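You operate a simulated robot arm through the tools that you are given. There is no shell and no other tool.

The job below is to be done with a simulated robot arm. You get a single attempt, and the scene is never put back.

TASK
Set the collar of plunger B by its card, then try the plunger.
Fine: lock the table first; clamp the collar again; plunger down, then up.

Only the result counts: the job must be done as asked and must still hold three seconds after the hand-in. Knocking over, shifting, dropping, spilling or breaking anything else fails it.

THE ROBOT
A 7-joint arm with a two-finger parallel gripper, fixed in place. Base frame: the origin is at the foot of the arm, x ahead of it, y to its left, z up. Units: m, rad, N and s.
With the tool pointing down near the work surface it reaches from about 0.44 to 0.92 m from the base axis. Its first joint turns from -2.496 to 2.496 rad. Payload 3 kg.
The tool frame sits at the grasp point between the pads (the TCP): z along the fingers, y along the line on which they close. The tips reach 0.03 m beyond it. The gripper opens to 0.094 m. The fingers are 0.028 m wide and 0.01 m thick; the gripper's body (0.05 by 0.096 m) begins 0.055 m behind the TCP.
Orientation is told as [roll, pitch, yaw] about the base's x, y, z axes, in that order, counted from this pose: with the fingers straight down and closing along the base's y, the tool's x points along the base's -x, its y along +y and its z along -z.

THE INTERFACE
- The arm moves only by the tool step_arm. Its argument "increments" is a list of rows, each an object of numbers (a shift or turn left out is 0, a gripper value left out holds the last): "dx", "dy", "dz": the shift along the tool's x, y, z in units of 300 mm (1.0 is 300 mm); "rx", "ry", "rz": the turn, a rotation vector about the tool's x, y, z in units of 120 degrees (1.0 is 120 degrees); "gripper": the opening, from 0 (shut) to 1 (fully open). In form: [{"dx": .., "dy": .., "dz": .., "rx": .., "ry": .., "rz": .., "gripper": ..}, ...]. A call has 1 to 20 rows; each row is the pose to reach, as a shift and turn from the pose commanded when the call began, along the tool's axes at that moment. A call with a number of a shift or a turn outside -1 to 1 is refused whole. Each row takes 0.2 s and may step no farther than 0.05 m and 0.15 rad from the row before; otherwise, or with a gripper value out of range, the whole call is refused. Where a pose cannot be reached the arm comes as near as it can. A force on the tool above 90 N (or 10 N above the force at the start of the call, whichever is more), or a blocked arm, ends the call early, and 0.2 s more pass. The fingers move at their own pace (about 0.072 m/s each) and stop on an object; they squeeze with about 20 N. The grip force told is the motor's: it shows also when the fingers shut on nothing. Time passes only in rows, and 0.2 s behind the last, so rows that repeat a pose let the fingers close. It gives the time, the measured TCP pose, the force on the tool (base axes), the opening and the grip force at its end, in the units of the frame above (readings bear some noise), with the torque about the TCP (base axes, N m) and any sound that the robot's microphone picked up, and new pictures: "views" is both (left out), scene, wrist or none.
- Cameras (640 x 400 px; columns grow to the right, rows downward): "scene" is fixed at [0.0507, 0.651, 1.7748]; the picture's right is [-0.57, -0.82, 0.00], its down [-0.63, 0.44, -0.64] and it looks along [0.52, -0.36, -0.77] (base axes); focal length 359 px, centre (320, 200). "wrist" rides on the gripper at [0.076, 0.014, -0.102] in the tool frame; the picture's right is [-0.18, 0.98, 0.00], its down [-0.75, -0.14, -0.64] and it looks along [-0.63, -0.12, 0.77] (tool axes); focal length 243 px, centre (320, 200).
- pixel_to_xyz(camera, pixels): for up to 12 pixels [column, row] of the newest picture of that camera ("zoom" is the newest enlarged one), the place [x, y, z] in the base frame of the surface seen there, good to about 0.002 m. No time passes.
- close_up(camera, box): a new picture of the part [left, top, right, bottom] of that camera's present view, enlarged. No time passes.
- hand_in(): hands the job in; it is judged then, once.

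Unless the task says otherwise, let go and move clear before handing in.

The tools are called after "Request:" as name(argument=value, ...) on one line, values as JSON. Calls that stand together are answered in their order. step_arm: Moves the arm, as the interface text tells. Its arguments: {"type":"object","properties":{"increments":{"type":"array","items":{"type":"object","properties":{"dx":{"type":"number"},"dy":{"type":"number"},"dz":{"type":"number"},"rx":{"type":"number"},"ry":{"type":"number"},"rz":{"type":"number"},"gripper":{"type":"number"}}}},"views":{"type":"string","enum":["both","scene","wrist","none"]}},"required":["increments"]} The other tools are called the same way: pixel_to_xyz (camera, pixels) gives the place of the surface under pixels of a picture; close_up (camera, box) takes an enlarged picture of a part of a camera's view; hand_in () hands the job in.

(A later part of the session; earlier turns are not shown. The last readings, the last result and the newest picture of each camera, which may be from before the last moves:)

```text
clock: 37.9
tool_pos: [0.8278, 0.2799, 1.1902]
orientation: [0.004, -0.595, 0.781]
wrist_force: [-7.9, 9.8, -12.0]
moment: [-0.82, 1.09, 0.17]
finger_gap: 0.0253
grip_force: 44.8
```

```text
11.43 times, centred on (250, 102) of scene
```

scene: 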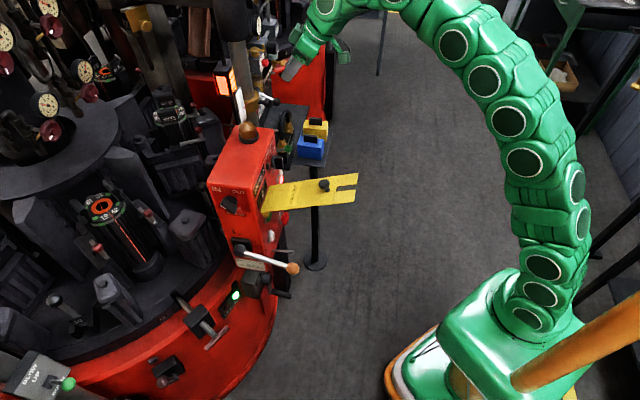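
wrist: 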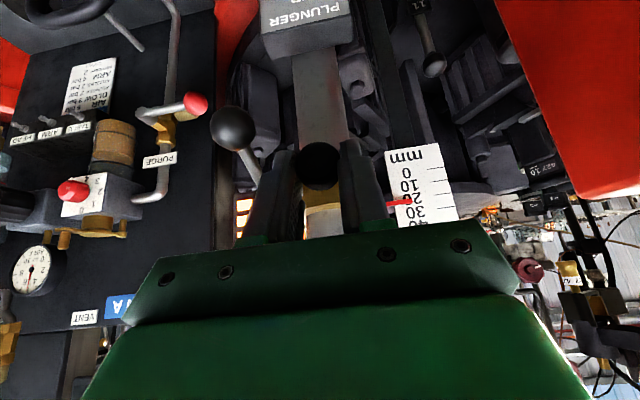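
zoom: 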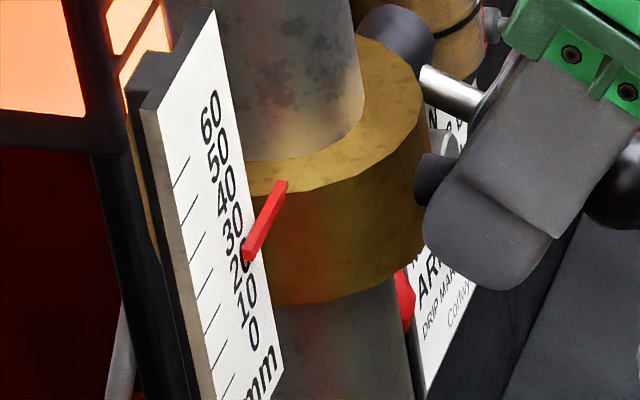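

The pointer rose with the knob, from about 18 to 21.6 in this close view, so the collar is free. I'll lift a further 6 mm and read it again.

Request:
step_arm(increments=[{"dx": -0.0037, "dz": -0.0055}, {"dx": -0.0075, "dz": -0.011}, {"dx": -0.0112, "dz": -0.0166}, {"dx": -0.0112, "dz": -0.0166}, {"dx": -0.0112, "dz": -0.0166}], views="wrist")

Request:
close_up(camera="wrist", box=[340, 130, 480, 230])

Request:
close_up(camera="scene", box=[235, 85, 265, 120])

```text
clock: 39.1
tool_pos: [0.829, 0.2797, 1.1975]
orientation: [0.003, -0.594, 0.783]
wrist_force: [-14.7, 23.8, -12.1]
moment: [0.13, 0.4, 0.28]
finger_gap: 0.0256
grip_force: 45.0
```

wrist: 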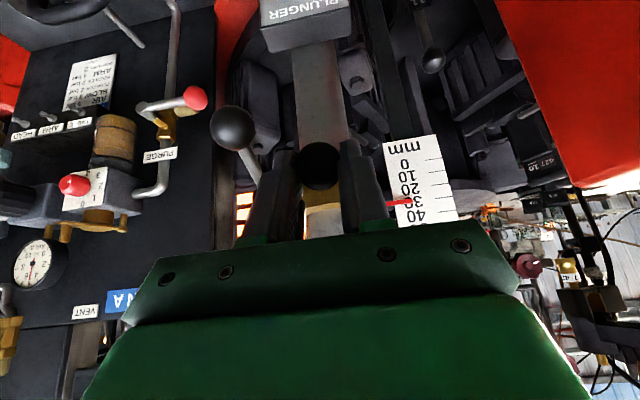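

```text
4.00 times, centred on (410, 180) of wrist
```

zoom: 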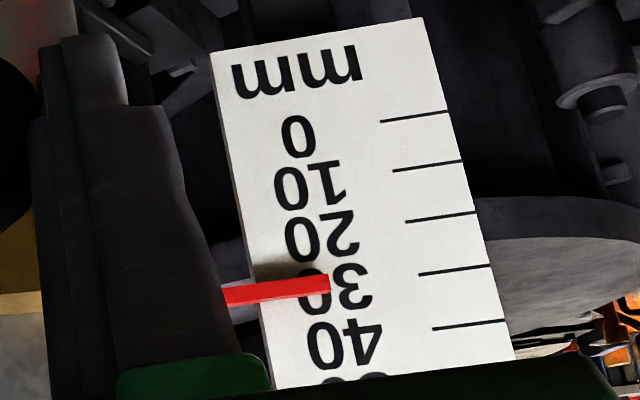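

```text
11.43 times, centred on (250, 102) of scene
```

zoom: 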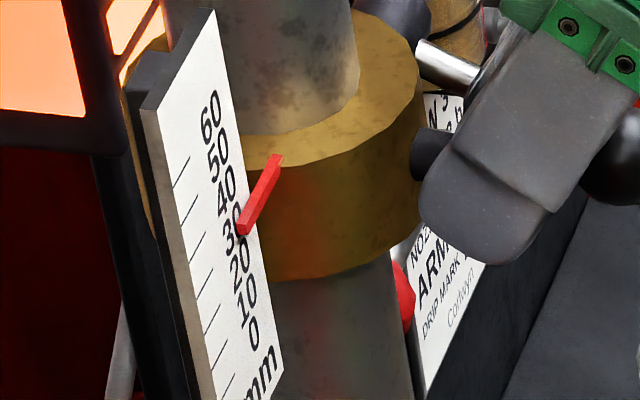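

The pointer now reads about 29.6–30 at zoom (330,285) against the 30 tick. I'll measure the pointer tip and the ticks in 3D to judge parallax.

Request:
close_up(camera="wrist", box=[380, 180, 440, 225])

Request:
pixel_to_xyz(camera="wrist", pixels=[[420, 201], [411, 201.2], [408, 201.5], [405, 202], [402, 202], [399, 203], [396, 203], [445, 199], [455, 197], [439, 160], [450, 158], [446, 185]])

```text
8.89 times, centred on (410, 202) of wrist
```

zoom: 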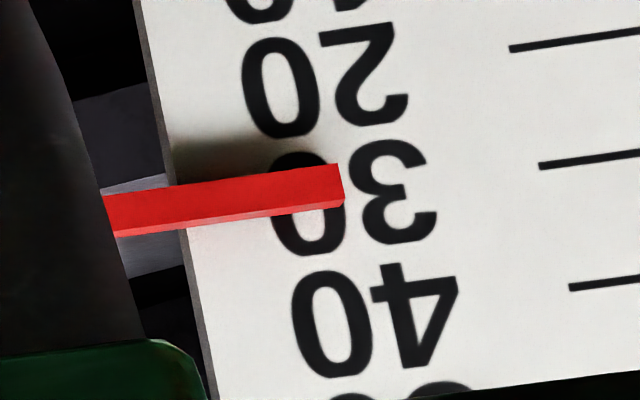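

```text
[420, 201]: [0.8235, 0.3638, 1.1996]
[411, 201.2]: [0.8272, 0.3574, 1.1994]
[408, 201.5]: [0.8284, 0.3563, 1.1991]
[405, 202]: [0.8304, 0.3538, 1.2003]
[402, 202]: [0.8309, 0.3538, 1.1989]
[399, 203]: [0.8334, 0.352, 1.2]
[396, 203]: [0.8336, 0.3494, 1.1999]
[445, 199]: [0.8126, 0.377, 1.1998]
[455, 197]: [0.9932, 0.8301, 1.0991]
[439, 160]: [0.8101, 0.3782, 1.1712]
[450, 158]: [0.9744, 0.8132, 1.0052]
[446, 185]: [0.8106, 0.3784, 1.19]
```

In 3D the pointer (z≈1.1995) matches the 30 tick (z≈1.199), so it reads 30 within about 1 mm. I'll release, back away, and read it square-on to confirm.

Request:
step_arm(increments=[{"gripper": 0.36}, {"gripper": 0.36}, {"dz": -0.08, "gripper": 0.36}, {"dz": -0.2, "gripper": 0.36}, {"dz": -0.34, "gripper": 0.36}, {"dz": -0.34, "gripper": 0.36}], views="wrist")

Request:
close_up(camera="wrist", box=[290, 80, 430, 190])

Request:
close_up(camera="scene", box=[235, 85, 265, 120])

```text
clock: 40.5
tool_pos: [0.7912, 0.2374, 1.2824]
orientation: [0.0, -0.596, 0.781]
wrist_force: [0.3, 0.5, 0.6]
moment: [-0.03, 0.0, 0.01]
finger_gap: 0.0338
grip_force: 0.1
```

wrist: 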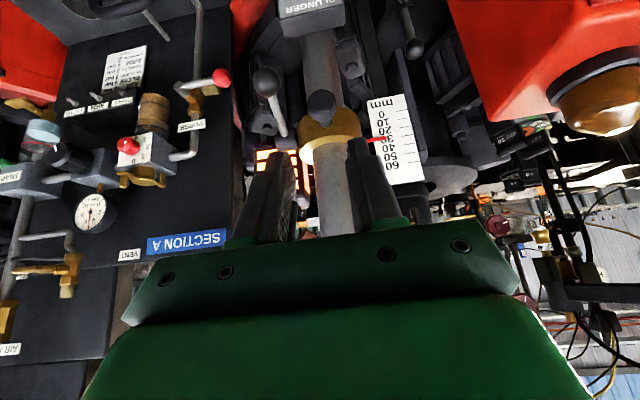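

```text
3.64 times, centred on (360, 135) of wrist
```

zoom: 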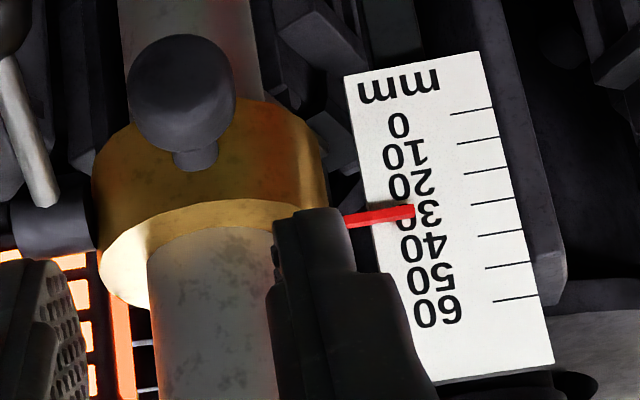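

```text
11.43 times, centred on (250, 102) of scene
```

zoom: 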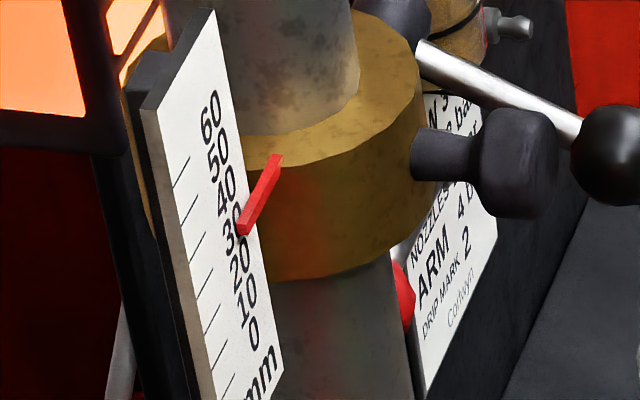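

The collar stayed put after release, reading about 29.5 at zoom (413,210). I'll zoom in tighter for a finer reading.

Request:
close_up(camera="wrist", box=[360, 95, 420, 175])

Request:
close_up(camera="wrist", box=[362, 120, 410, 150])

Request:
close_up(camera="scene", box=[232, 90, 252, 120])

```text
5.00 times, centred on (390, 135) of wrist
```

zoom: 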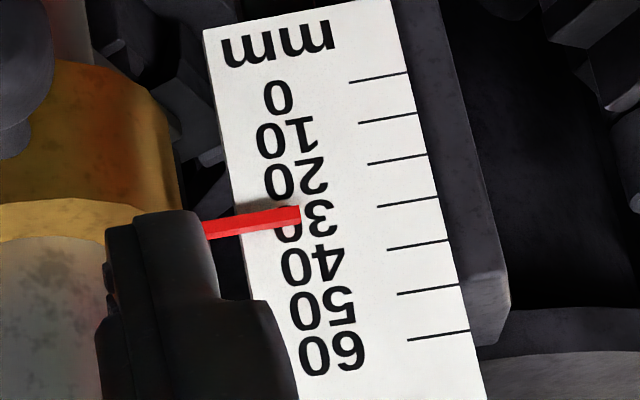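

```text
13.33 times, centred on (386, 135) of wrist
```

zoom: 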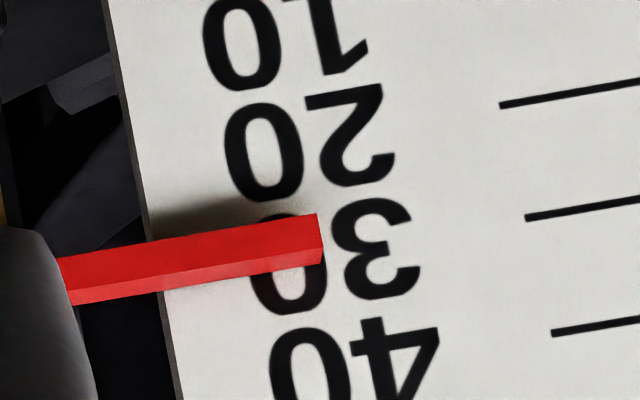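

```text
13.33 times, centred on (242, 105) of scene
```

zoom: 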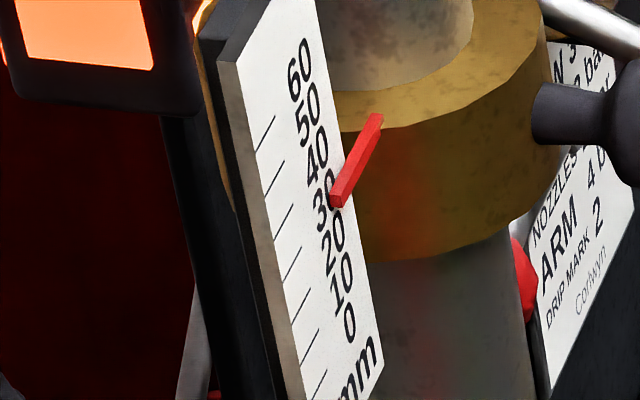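

By two views at different heights I get a parallax-corrected reading of about 29.6 mm, which is good. For clamping I'll push the ball up from below with closed, near-horizontal fingers, so I'll first move out and pitch the tool.

Request:
step_arm(increments=[{"dx": 0.058, "dy": -0.028, "dz": 0.003, "ry": -0.0577, "gripper": 0}, {"dx": 0.116, "dy": -0.057, "dz": 0.006, "ry": -0.1154, "gripper": 0}, {"dx": 0.175, "dy": -0.085, "dz": 0.008, "ry": -0.173, "gripper": 0}, {"dx": 0.233, "dy": -0.114, "dz": 0.011, "ry": -0.2307, "gripper": 0}, {"dx": 0.291, "dy": -0.142, "dz": 0.014, "ry": -0.2884, "gripper": 0}, {"dx": 0.291, "dy": -0.142, "dz": 0.014, "ry": -0.2884, "gripper": 0}])

Request:
close_up(camera="wrist", box=[220, 0, 420, 160])

```text
clock: 41.9
tool_pos: [0.7688, 0.1586, 1.2306]
orientation: [0.004, -1.2, 0.777]
wrist_force: [0.2, 0.5, -0.3]
moment: [0.01, -0.01, -0.01]
finger_gap: 0.0
grip_force: 20.1
```

scene: 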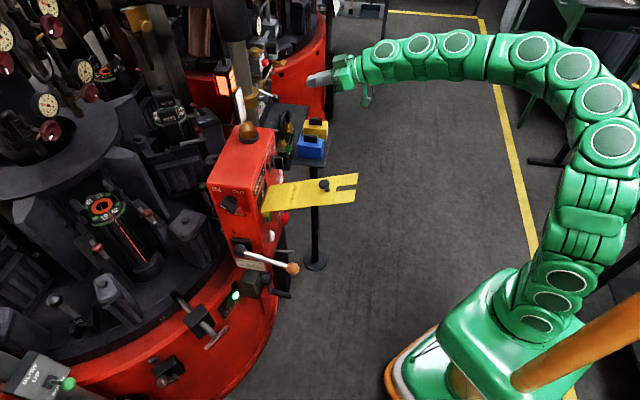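
wrist: 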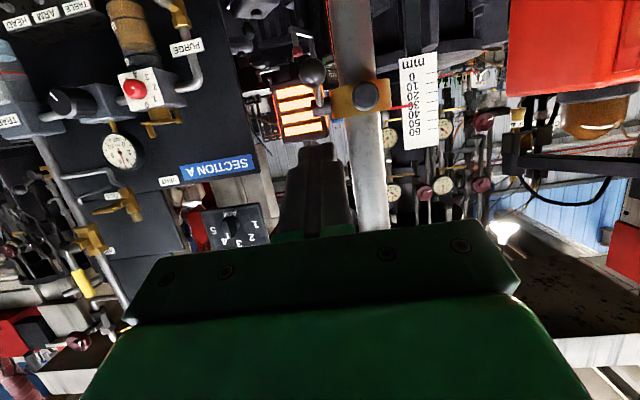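

```text
2.50 times, centred on (320, 80) of wrist
```

zoom: 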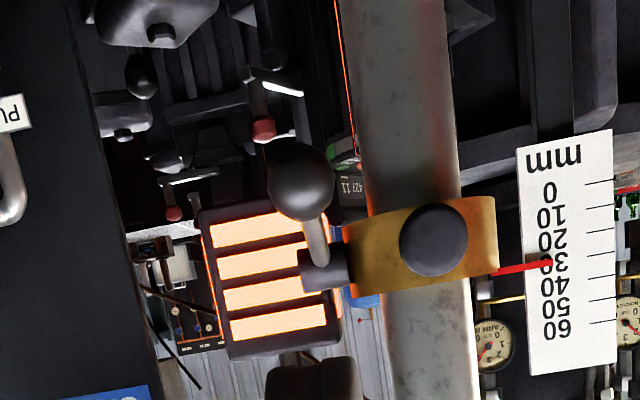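

The camera is now level with the pointer, so there's no parallax. I'll zoom in on the scale and re-measure the ball.

Request:
close_up(camera="wrist", box=[390, 60, 450, 150])

Request:
close_up(camera="wrist", box=[395, 90, 443, 120])

Request:
pixel_to_xyz(camera="wrist", pixels=[[312, 70], [315, 88], [318, 98], [324, 102], [366, 95], [318, 106], [380, 90], [355, 104]])

```text
4.44 times, centred on (420, 105) of wrist
```

zoom: 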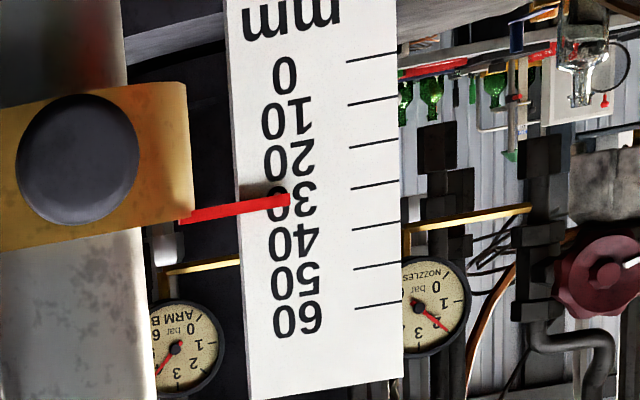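

```text
13.33 times, centred on (419, 105) of wrist
```

zoom: 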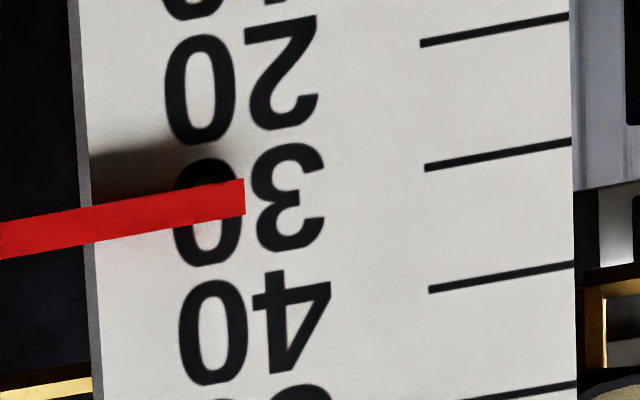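

```text
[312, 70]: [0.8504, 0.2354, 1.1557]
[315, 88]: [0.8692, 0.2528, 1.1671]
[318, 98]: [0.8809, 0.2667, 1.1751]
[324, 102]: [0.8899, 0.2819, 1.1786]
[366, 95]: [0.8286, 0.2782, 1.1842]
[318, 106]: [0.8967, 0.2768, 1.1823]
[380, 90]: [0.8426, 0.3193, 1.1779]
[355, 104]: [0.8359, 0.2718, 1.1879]
```

The level view gives 29.6 mm. The ball centre is at u≈0.069, z≈1.153 and nothing else has shifted, so I'll bring the closed fingers to just beneath the ball.

Request:
step_arm(increments=[{"dx": 0.11, "dy": -0.005, "dz": 0.09}, {"dx": 0.222, "dy": -0.01, "dz": 0.179}, {"dx": 0.222, "dy": -0.01, "dz": 0.28}, {"dx": 0.222, "dy": -0.01, "dz": 0.36}, {"dx": 0.222, "dy": -0.01, "dz": 0.411}, {"dx": 0.222, "dy": -0.01, "dz": 0.411}])

Request:
close_up(camera="wrist", box=[230, 60, 410, 230])

Request:
close_up(camera="scene", box=[235, 75, 315, 125])

```text
clock: 43.3
tool_pos: [0.835, 0.2215, 1.123]
orientation: [0.005, -1.199, 0.778]
wrist_force: [-0.1, -0.6, 0.0]
moment: [-0.02, 0.01, -0.03]
finger_gap: 0.0
grip_force: 20.1
```

scene: 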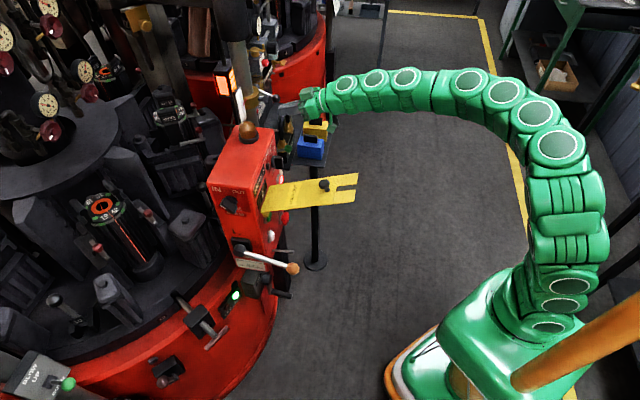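
wrist: 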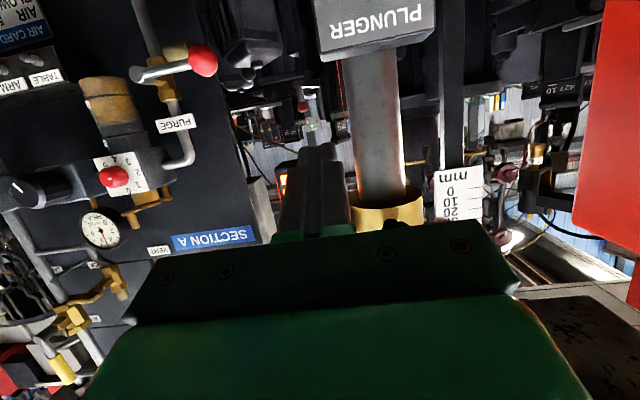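

```text
2.35 times, centred on (320, 145) of wrist
```

zoom: 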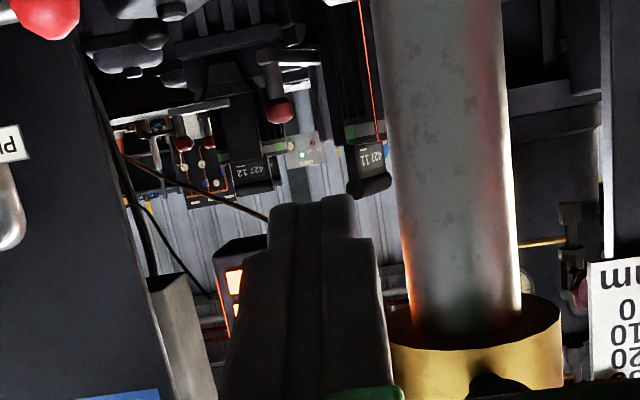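

```text
8.00 times, centred on (275, 100) of scene
```

zoom: 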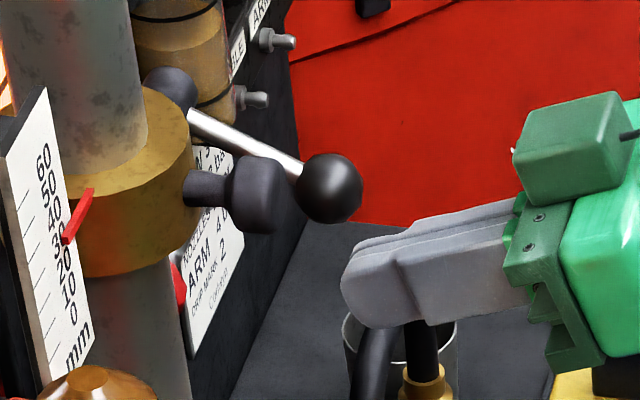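

The fingers are just below and in front of the ball (scene zoom (350,290) versus ball (328,187)). I'll raise to contact and a little beyond, then check the force and the collar.

Request:
step_arm(increments=[{"dx": -0.02}, {"dx": -0.0398, "dz": -0.0005}, {"dx": -0.049, "dz": -0.008}, {"dx": -0.058, "dz": -0.0164}, {"dx": -0.058, "dz": -0.0164}], views="none")

Request:
close_up(camera="scene", box=[235, 75, 315, 125])

```text
clock: 44.5
tool_pos: [0.837, 0.2209, 1.1417]
orientation: [0.006, -1.2, 0.774]
wrist_force: [-3.9, -3.7, -5.8]
moment: [-0.09, 0.11, -0.02]
finger_gap: 0.0
grip_force: 19.8
```

```text
8.00 times, centred on (275, 100) of scene
```

zoom: 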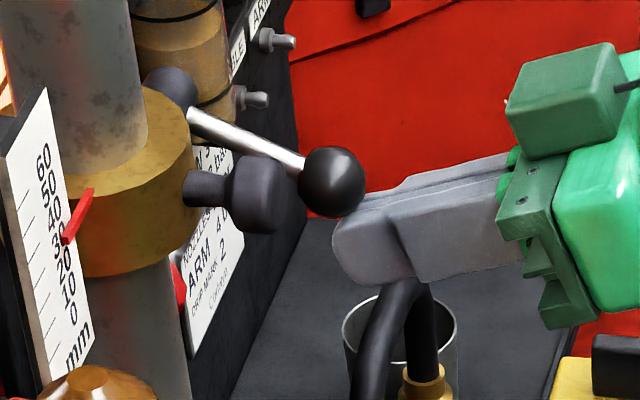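

Contact is made at about 7 N and the ball has started to lift with the pointer unchanged. I'll continue up the arc.

Request:
step_arm(increments=[{"dx": -0.0105, "dz": -0.0075}, {"dx": -0.021, "dz": -0.015}, {"dx": -0.032, "dz": -0.021}, {"dx": -0.043, "dz": -0.0275}], views="none")

Request:
close_up(camera="scene", box=[235, 75, 315, 125])

```text
clock: 45.5
tool_pos: [0.8345, 0.2186, 1.1568]
orientation: [0.009, -1.199, 0.776]
wrist_force: [-2.7, -0.1, -1.8]
moment: [-0.02, 0.04, 0.03]
finger_gap: 0.0
grip_force: 20.1
```

```text
8.00 times, centred on (275, 100) of scene
```

zoom: 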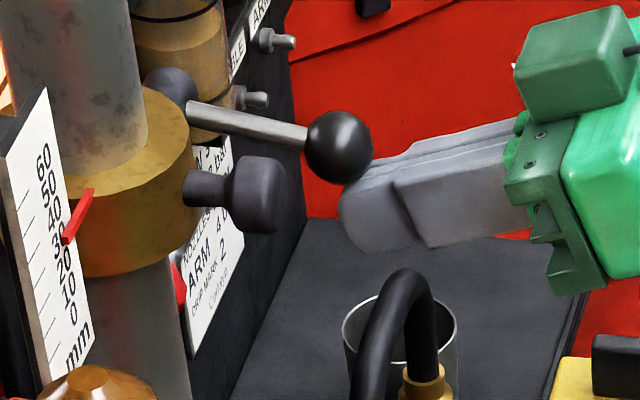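

The lever follows easily with the pointer unmoved. I'll continue to just above horizontal.

Request:
step_arm(increments=[{"dx": -0.0114, "dz": -0.005}, {"dx": -0.0228, "dz": -0.0103}, {"dx": -0.035, "dz": -0.0142}, {"dx": -0.0465, "dz": -0.0181}, {"dx": -0.0465, "dz": -0.0181}], views="none")

Request:
close_up(camera="scene", box=[235, 75, 315, 125])

```text
clock: 46.7
tool_pos: [0.8351, 0.2197, 1.1706]
orientation: [0.007, -1.199, 0.775]
wrist_force: [0.4, 1.2, 0.6]
moment: [-0.02, 0.01, 0.0]
finger_gap: 0.0002
grip_force: 20.5
```

```text
8.00 times, centred on (275, 100) of scene
```

zoom: 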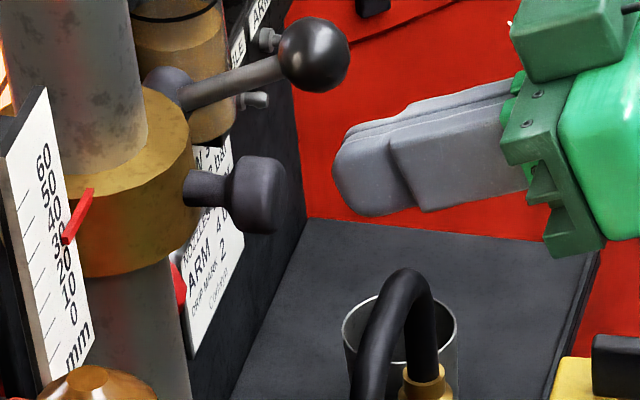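

The lever snapped up to the clamped side by itself, and the pointer is unchanged. I'll check the ball height against the original clamped angle.

Request:
pixel_to_xyz(camera="zoom", pixels=[[315, 50], [310, 40], [220, 85], [260, 72], [75, 215]])

Request:
close_up(camera="wrist", box=[300, 60, 500, 230])

```text
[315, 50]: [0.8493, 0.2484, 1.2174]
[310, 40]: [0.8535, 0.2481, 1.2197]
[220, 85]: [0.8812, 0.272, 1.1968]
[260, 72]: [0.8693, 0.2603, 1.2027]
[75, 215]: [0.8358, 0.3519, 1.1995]
```

```text
2.35 times, centred on (400, 145) of wrist
```

zoom: 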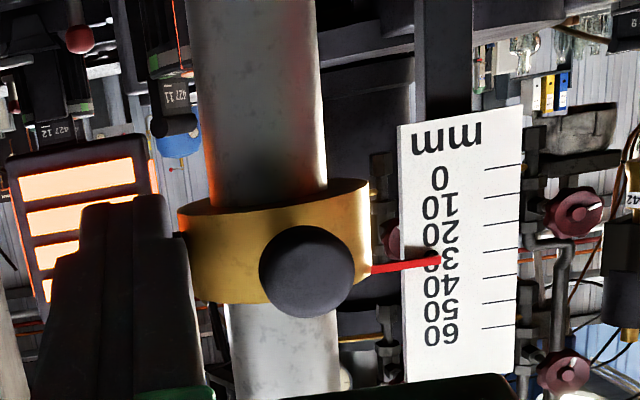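

The ball has risen 9.4 mm along with the collar, so the lever is back at its original clamped angle and the pointer still reads 30. I'll back away and look at the PLUNGER valve.

Request:
step_arm(increments=[{"dz": -0.12}, {"dx": 0.06, "dy": 0.04, "dz": -0.2, "ry": 0.06}, {"dx": 0.12, "dy": 0.08, "dz": -0.28, "ry": 0.12}, {"dx": 0.18, "dy": 0.12, "dz": -0.36, "ry": 0.18}, {"dx": 0.242, "dy": 0.153, "dz": -0.439, "ry": 0.24}, {"dx": 0.242, "dy": 0.153, "dz": -0.439, "ry": 0.2865}, {"dx": 0.242, "dy": 0.153, "dz": -0.439, "ry": 0.2865}])

Request:
close_up(camera="wrist", box=[240, 20, 420, 160])

```text
clock: 48.3
tool_pos: [0.6955, 0.1454, 1.1514]
orientation: [0.004, -0.597, 0.78]
wrist_force: [0.3, -0.5, -0.4]
moment: [-0.04, -0.01, 0.01]
finger_gap: 0.0001
grip_force: 19.9
```

scene: 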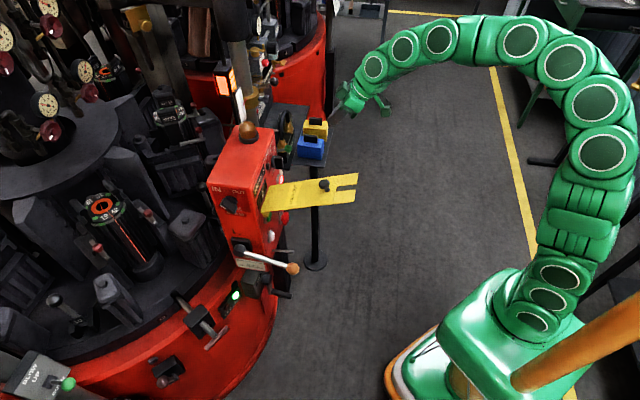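
wrist: 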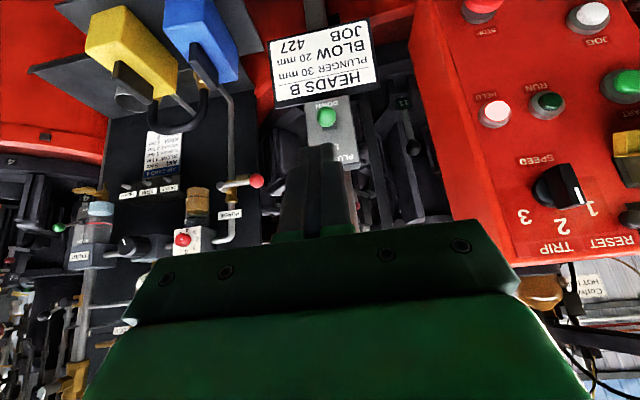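

```text
2.86 times, centred on (330, 90) of wrist
```

zoom: 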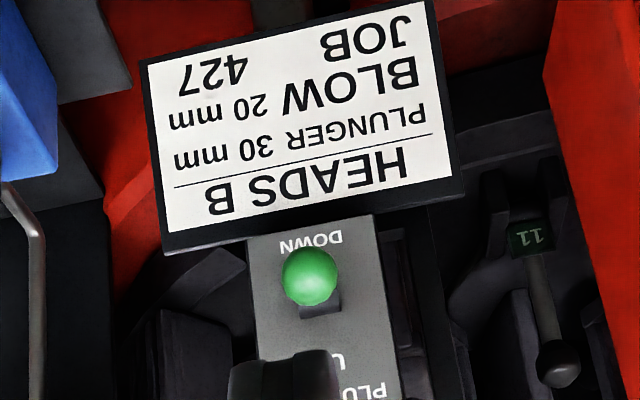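

The card again reads PLUNGER 30 mm for HEADS B. I'll measure the green knob, its pivot and the valve face.

Request:
pixel_to_xyz(camera="zoom", pixels=[[310, 275], [300, 265], [320, 290], [318, 310], [305, 312], [270, 310], [370, 320], [265, 260], [350, 260], [310, 243], [365, 380], [300, 222]])

Request:
close_up(camera="scene", box=[270, 120, 310, 180])

```text
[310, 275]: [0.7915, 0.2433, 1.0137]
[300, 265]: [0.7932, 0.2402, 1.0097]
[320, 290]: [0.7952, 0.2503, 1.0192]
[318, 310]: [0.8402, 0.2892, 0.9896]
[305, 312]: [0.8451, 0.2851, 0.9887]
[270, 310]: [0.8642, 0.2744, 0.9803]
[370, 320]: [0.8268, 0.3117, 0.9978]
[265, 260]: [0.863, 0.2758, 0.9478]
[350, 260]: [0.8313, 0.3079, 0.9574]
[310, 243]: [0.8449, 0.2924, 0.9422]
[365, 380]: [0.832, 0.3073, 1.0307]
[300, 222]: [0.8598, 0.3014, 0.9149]
```

```text
6.67 times, centred on (290, 150) of scene
```

zoom: 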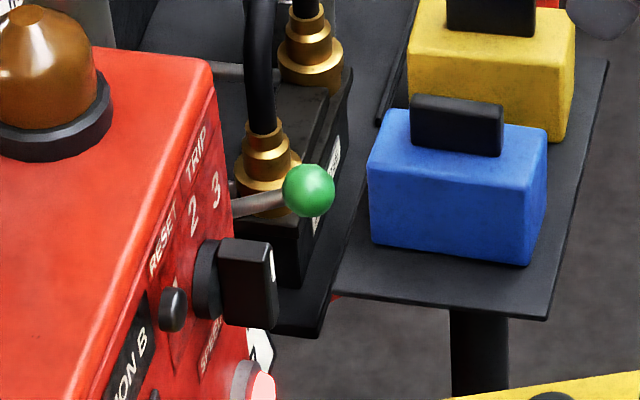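

The knob centre is about (u 0.106, z 1.007), above its pivot (z≈0.987), so the valve is at UP now. I'll bring the closed fingertips to just above the green knob.

Request:
step_arm(increments=[{"dx": -0.044, "dz": 0.13}, {"dx": -0.09, "dz": 0.26}, {"dx": -0.132, "dz": 0.38}, {"dx": -0.132, "dz": 0.48}, {"dx": -0.132, "dz": 0.5}, {"dx": -0.132, "dz": 0.5}])

Request:
close_up(camera="wrist", box=[230, 60, 410, 230])

Request:
close_up(camera="scene", box=[240, 80, 340, 180])

```text
clock: 49.7
tool_pos: [0.7784, 0.2299, 1.052]
orientation: [0.002, -0.601, 0.78]
wrist_force: [-0.4, 0.5, 0.1]
moment: [0.0, -0.01, -0.04]
finger_gap: 0.0
grip_force: 20.0
```

scene: 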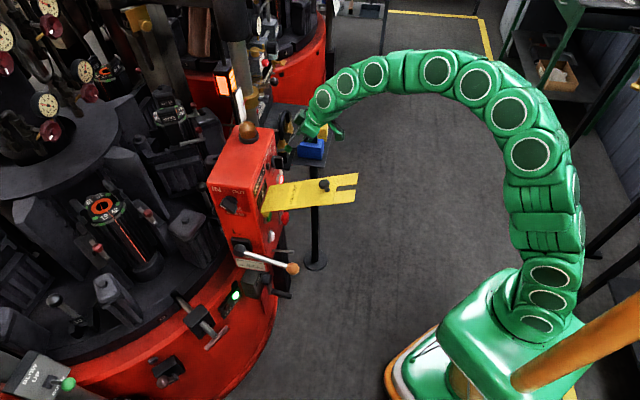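
wrist: 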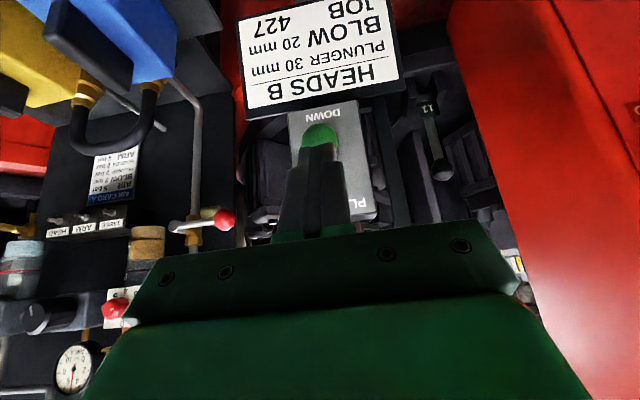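

```text
2.35 times, centred on (320, 145) of wrist
```

zoom: 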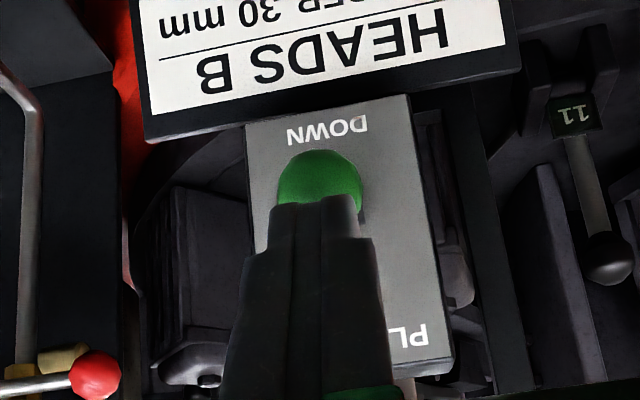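

```text
4.00 times, centred on (290, 130) of scene
```

zoom: 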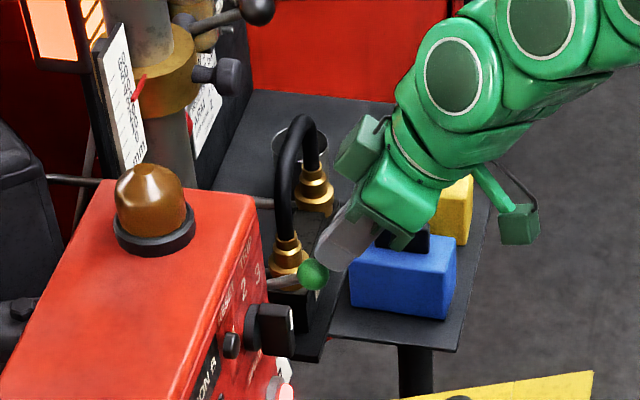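

The fingertips are right above the green knob. I'll push it downward in steps to the centre and check.

Request:
step_arm(increments=[{"dx": 0.0077, "dz": 0.035}, {"dx": 0.021, "dz": 0.047}, {"dx": 0.0347, "dz": 0.0593}, {"dx": 0.0445, "dz": 0.072}, {"dx": 0.0445, "dz": 0.072}], views="wrist")

Request:
close_up(camera="scene", box=[240, 80, 340, 180])

```text
clock: 50.9
tool_pos: [0.7805, 0.2313, 1.0247]
orientation: [0.003, -0.599, 0.781]
wrist_force: [0.5, -0.7, 0.4]
moment: [0.0, -0.01, 0.0]
finger_gap: 0.0001
grip_force: 20.0
```

wrist: 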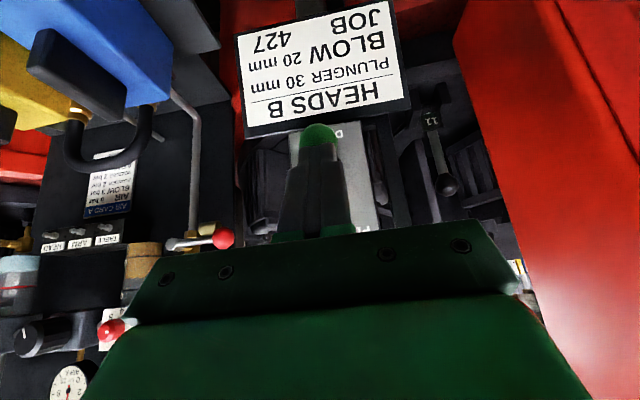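

```text
4.00 times, centred on (290, 130) of scene
```

zoom: 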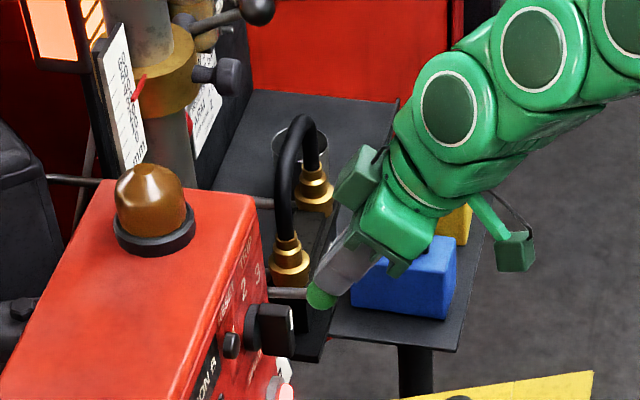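

The knob follows down to about horizontal with almost no force. I'll push it past the centre.

Request:
step_arm(increments=[{"dx": 0.01, "dz": 0.013}, {"dx": 0.0212, "dz": 0.031}, {"dx": 0.03, "dz": 0.042}, {"dx": 0.03, "dz": 0.042}, {"dx": 0.03, "dz": 0.042}], views="wrist")

Request:
close_up(camera="scene", box=[240, 80, 340, 180])

```text
clock: 52.1
tool_pos: [0.7791, 0.2302, 1.0112]
orientation: [0.002, -0.598, 0.78]
wrist_force: [0.2, -0.1, -0.6]
moment: [0.01, 0.0, 0.02]
finger_gap: 0.0
grip_force: 20.0
```

wrist: 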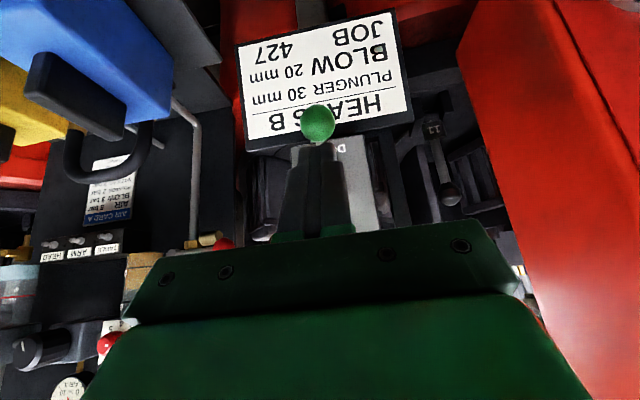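

```text
4.00 times, centred on (290, 130) of scene
```

zoom: 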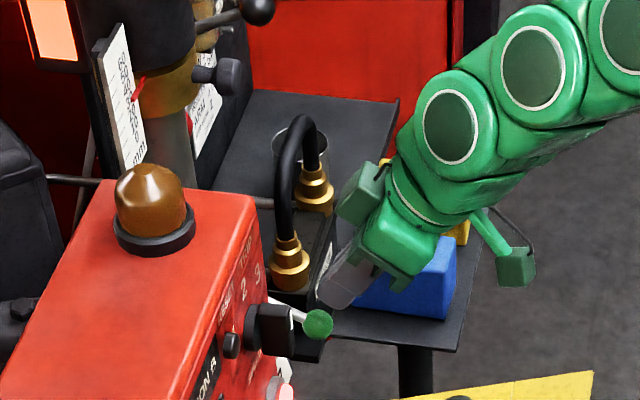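

The valve snapped to DOWN and the dark plunger cylinder has come down onto the collar. I'll wait briefly to let it complete its stroke, then look.

Request:
step_arm(increments=[{"dz": -0.05}, {"dz": -0.1}, {"dz": -0.15}, {"dz": -0.2}, {"dz": -0.2}, {"dz": -0.2}, {"dz": -0.2}, {"dz": -0.2}])

Request:
close_up(camera="scene", box=[225, 60, 285, 120])

Request:
close_up(camera="scene", box=[200, 0, 300, 110])

Request:
close_up(camera="wrist", box=[240, 20, 420, 160])

```text
clock: 53.9
tool_pos: [0.756, 0.2069, 1.0594]
orientation: [0.003, -0.599, 0.78]
wrist_force: [-0.2, -0.2, 0.2]
moment: [-0.01, -0.04, 0.01]
finger_gap: 0.0
grip_force: 19.8
```

scene: 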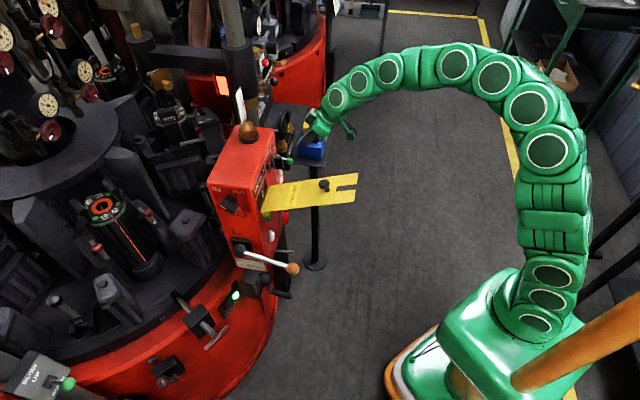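
wrist: 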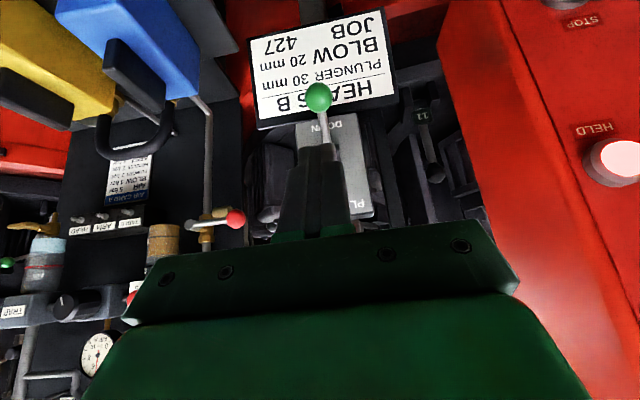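

```text
6.67 times, centred on (255, 90) of scene
```

zoom: 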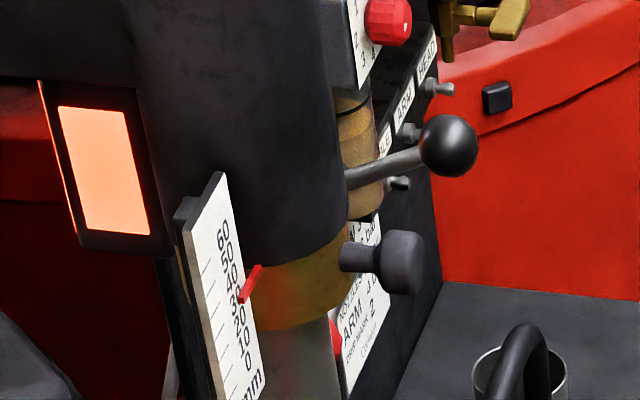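

```text
3.64 times, centred on (250, 55) of scene
```

zoom: 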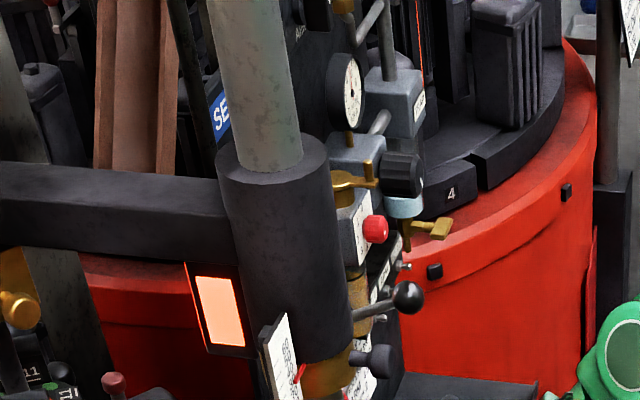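

```text
2.86 times, centred on (330, 90) of wrist
```

zoom: 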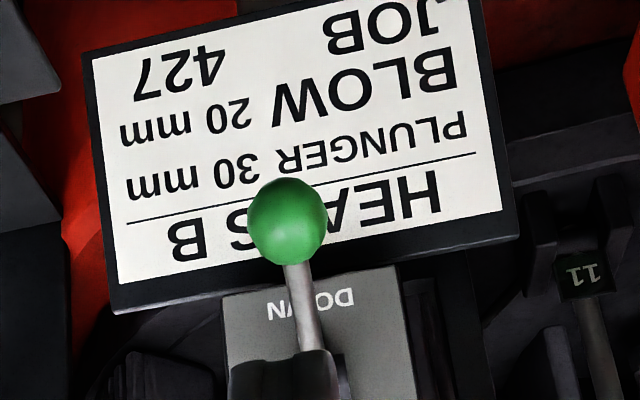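

The sleeve rests on the collar and the collar hasn't slipped, so the clamp is holding. Now I'll measure the green knob in its DOWN position.

Request:
pixel_to_xyz(camera="zoom", pixels=[[288, 220], [275, 205], [300, 240], [305, 300], [310, 335], [250, 300], [400, 300], [290, 310]])

Request:
close_up(camera="wrist", box=[440, 0, 640, 200])

Request:
pixel_to_xyz(camera="wrist", pixels=[[270, 120], [385, 90], [260, 20], [390, 40], [150, 90], [110, 120], [150, 60], [615, 160], [235, 215], [450, 150], [70, 50], [440, 30]])

```text
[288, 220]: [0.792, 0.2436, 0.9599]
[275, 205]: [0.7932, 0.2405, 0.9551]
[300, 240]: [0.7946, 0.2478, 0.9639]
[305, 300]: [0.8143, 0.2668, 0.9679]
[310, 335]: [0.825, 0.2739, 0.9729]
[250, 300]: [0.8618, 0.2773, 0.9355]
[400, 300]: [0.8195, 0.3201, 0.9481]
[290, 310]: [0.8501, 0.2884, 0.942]
```

```text
2.00 times, centred on (540, 100) of wrist
```

zoom: 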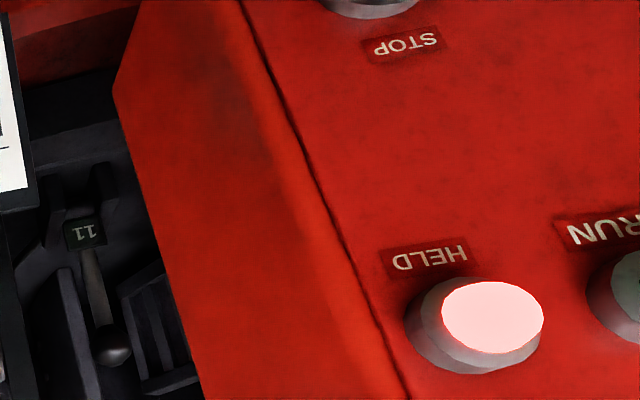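

```text
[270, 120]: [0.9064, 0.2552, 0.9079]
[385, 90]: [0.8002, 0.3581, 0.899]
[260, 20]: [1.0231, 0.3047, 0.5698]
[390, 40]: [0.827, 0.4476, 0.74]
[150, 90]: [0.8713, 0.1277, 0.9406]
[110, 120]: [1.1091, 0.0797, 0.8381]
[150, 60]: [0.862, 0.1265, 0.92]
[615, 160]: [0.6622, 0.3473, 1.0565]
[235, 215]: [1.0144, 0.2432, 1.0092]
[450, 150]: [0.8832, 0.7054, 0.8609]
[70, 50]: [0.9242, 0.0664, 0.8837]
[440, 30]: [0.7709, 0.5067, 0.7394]
```

The knob is now at u≈0.106, z≈0.953, mirror-image of its UP position. Before lowering the gripper with a near-horizontal tool, I'll check the clearance to the blue block and pipes.

Request:
pixel_to_xyz(camera="wrist", pixels=[[190, 92], [195, 70], [170, 30], [200, 120], [210, 150], [230, 220], [200, 20], [165, 100], [185, 60], [233, 40]])

```text
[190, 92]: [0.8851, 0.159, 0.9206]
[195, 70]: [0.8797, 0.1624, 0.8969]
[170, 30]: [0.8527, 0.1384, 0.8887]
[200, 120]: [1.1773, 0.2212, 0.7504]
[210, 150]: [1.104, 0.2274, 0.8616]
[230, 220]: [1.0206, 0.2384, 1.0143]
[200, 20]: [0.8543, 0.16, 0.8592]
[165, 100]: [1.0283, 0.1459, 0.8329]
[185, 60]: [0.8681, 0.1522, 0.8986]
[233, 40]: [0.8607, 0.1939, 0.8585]
```

There's ample clearance (the tray and block are at b≥0.083, the gripper spans ±0.048). I'll move out, pitch to near-horizontal and lower.

Request:
step_arm(increments=[{"dx": 0.1, "dz": 0.0, "ry": -0.057}, {"dx": 0.18, "dz": 0.01, "ry": -0.115}, {"dx": 0.25, "dz": 0.02, "ry": -0.172}, {"dx": 0.3, "dz": 0.026, "ry": -0.23}, {"dx": 0.317, "dz": 0.026, "ry": -0.287}, {"dx": 0.317, "dz": 0.026, "ry": -0.287}])

Request:
close_up(camera="wrist", box=[230, 40, 410, 230])

```text
clock: 55.3
tool_pos: [0.704, 0.1538, 0.9979]
orientation: [0.016, -1.201, 0.766]
wrist_force: [0.3, 0.2, 0.6]
moment: [0.02, -0.03, -0.01]
finger_gap: 0.0001
grip_force: 19.8
out of reach, approached as far as the arm can: row 5
```

scene: 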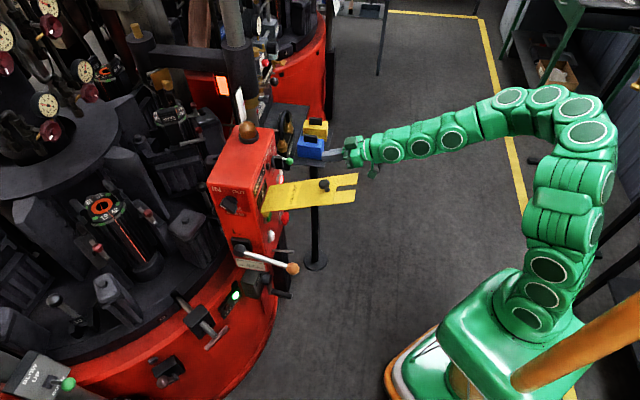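
wrist: 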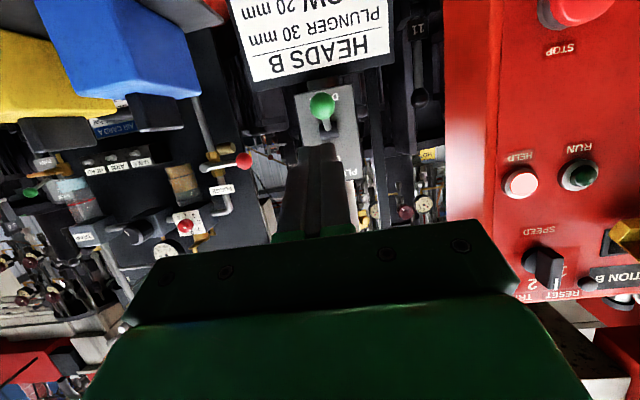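

```text
2.11 times, centred on (320, 135) of wrist
```

zoom: 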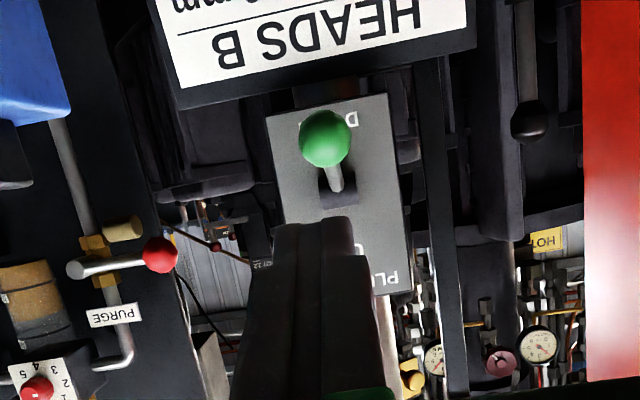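

The knob hangs at zoom (325,138) and the fingers are aligned. I'll lower and slide in beneath the knob.

Request:
step_arm(increments=[{"dx": 0.05, "dz": 0.09}, {"dx": 0.105, "dz": 0.18}, {"dx": 0.105, "dz": 0.28}, {"dx": 0.105, "dz": 0.36}, {"dx": 0.105, "dz": 0.36}])

Request:
close_up(camera="wrist", box=[230, 40, 410, 230])

Request:
close_up(camera="scene", box=[260, 130, 340, 190])

```text
clock: 56.5
tool_pos: [0.7665, 0.219, 0.9302]
orientation: [0.008, -1.2, 0.774]
wrist_force: [-0.3, 0.3, -0.5]
moment: [0.0, 0.0, 0.01]
finger_gap: 0.0
grip_force: 19.7
```

scene: 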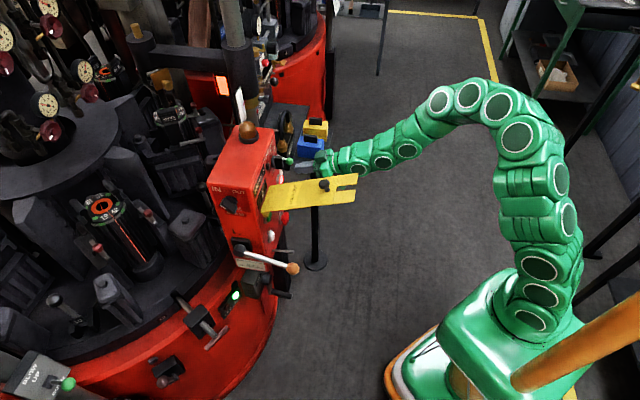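
wrist: 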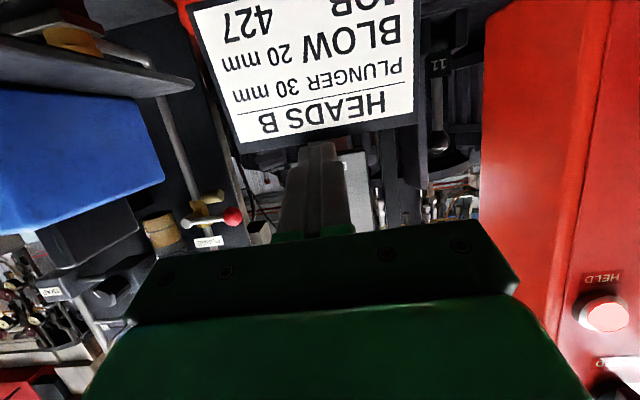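

```text
2.11 times, centred on (320, 135) of wrist
```

zoom: 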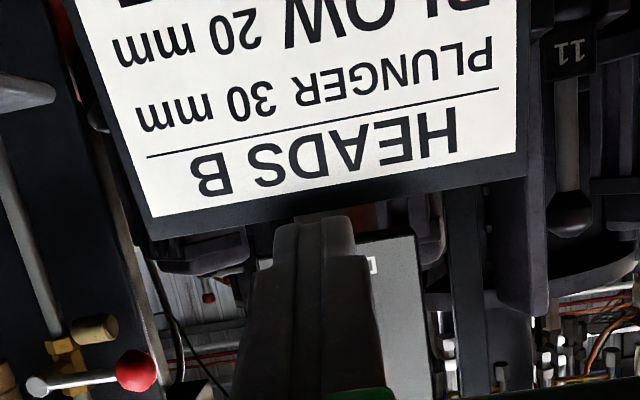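

```text
6.67 times, centred on (300, 160) of scene
```

zoom: 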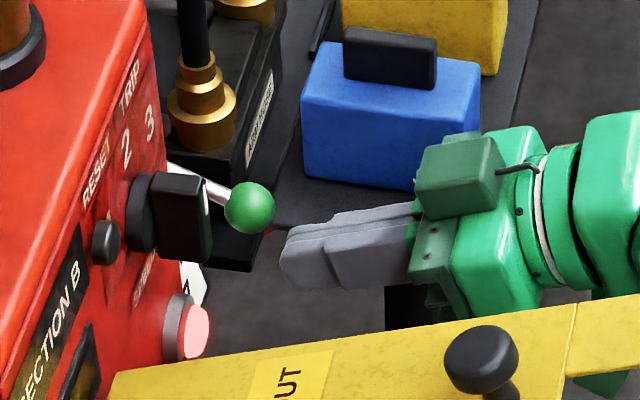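

The fingers are just in front of and below the knob (scene zoom (285,255) versus knob (249,207)). I'll slide under it and lift in steps.

Request:
step_arm(increments=[{"dz": 0.05}, {"dx": -0.02, "dz": 0.05}, {"dx": -0.0399, "dz": 0.0495}, {"dx": -0.05, "dz": 0.04}, {"dx": -0.0598, "dz": 0.0318}, {"dx": -0.0779, "dz": 0.0187}, {"dx": -0.0779, "dz": 0.0187}], views="wrist")

Request:
close_up(camera="scene", box=[260, 130, 340, 190])

```text
clock: 58.1
tool_pos: [0.7757, 0.2276, 0.9494]
orientation: [0.008, -1.199, 0.776]
wrist_force: [-1.4, -0.4, -1.5]
moment: [-0.04, 0.05, 0.03]
finger_gap: 0.0001
grip_force: 20.1
```

wrist: 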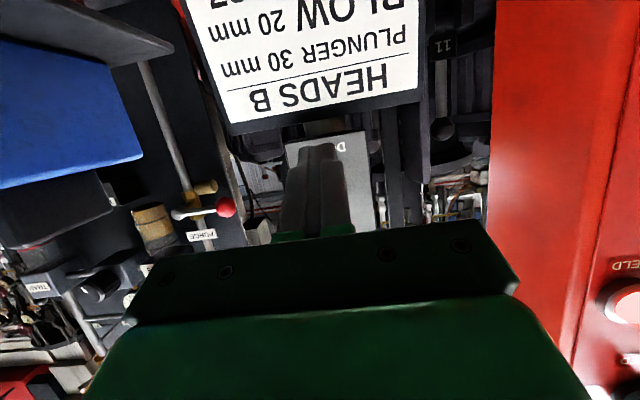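

```text
6.67 times, centred on (300, 160) of scene
```

zoom: 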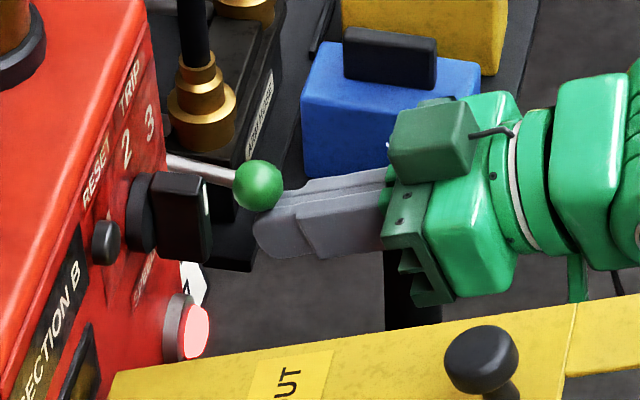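

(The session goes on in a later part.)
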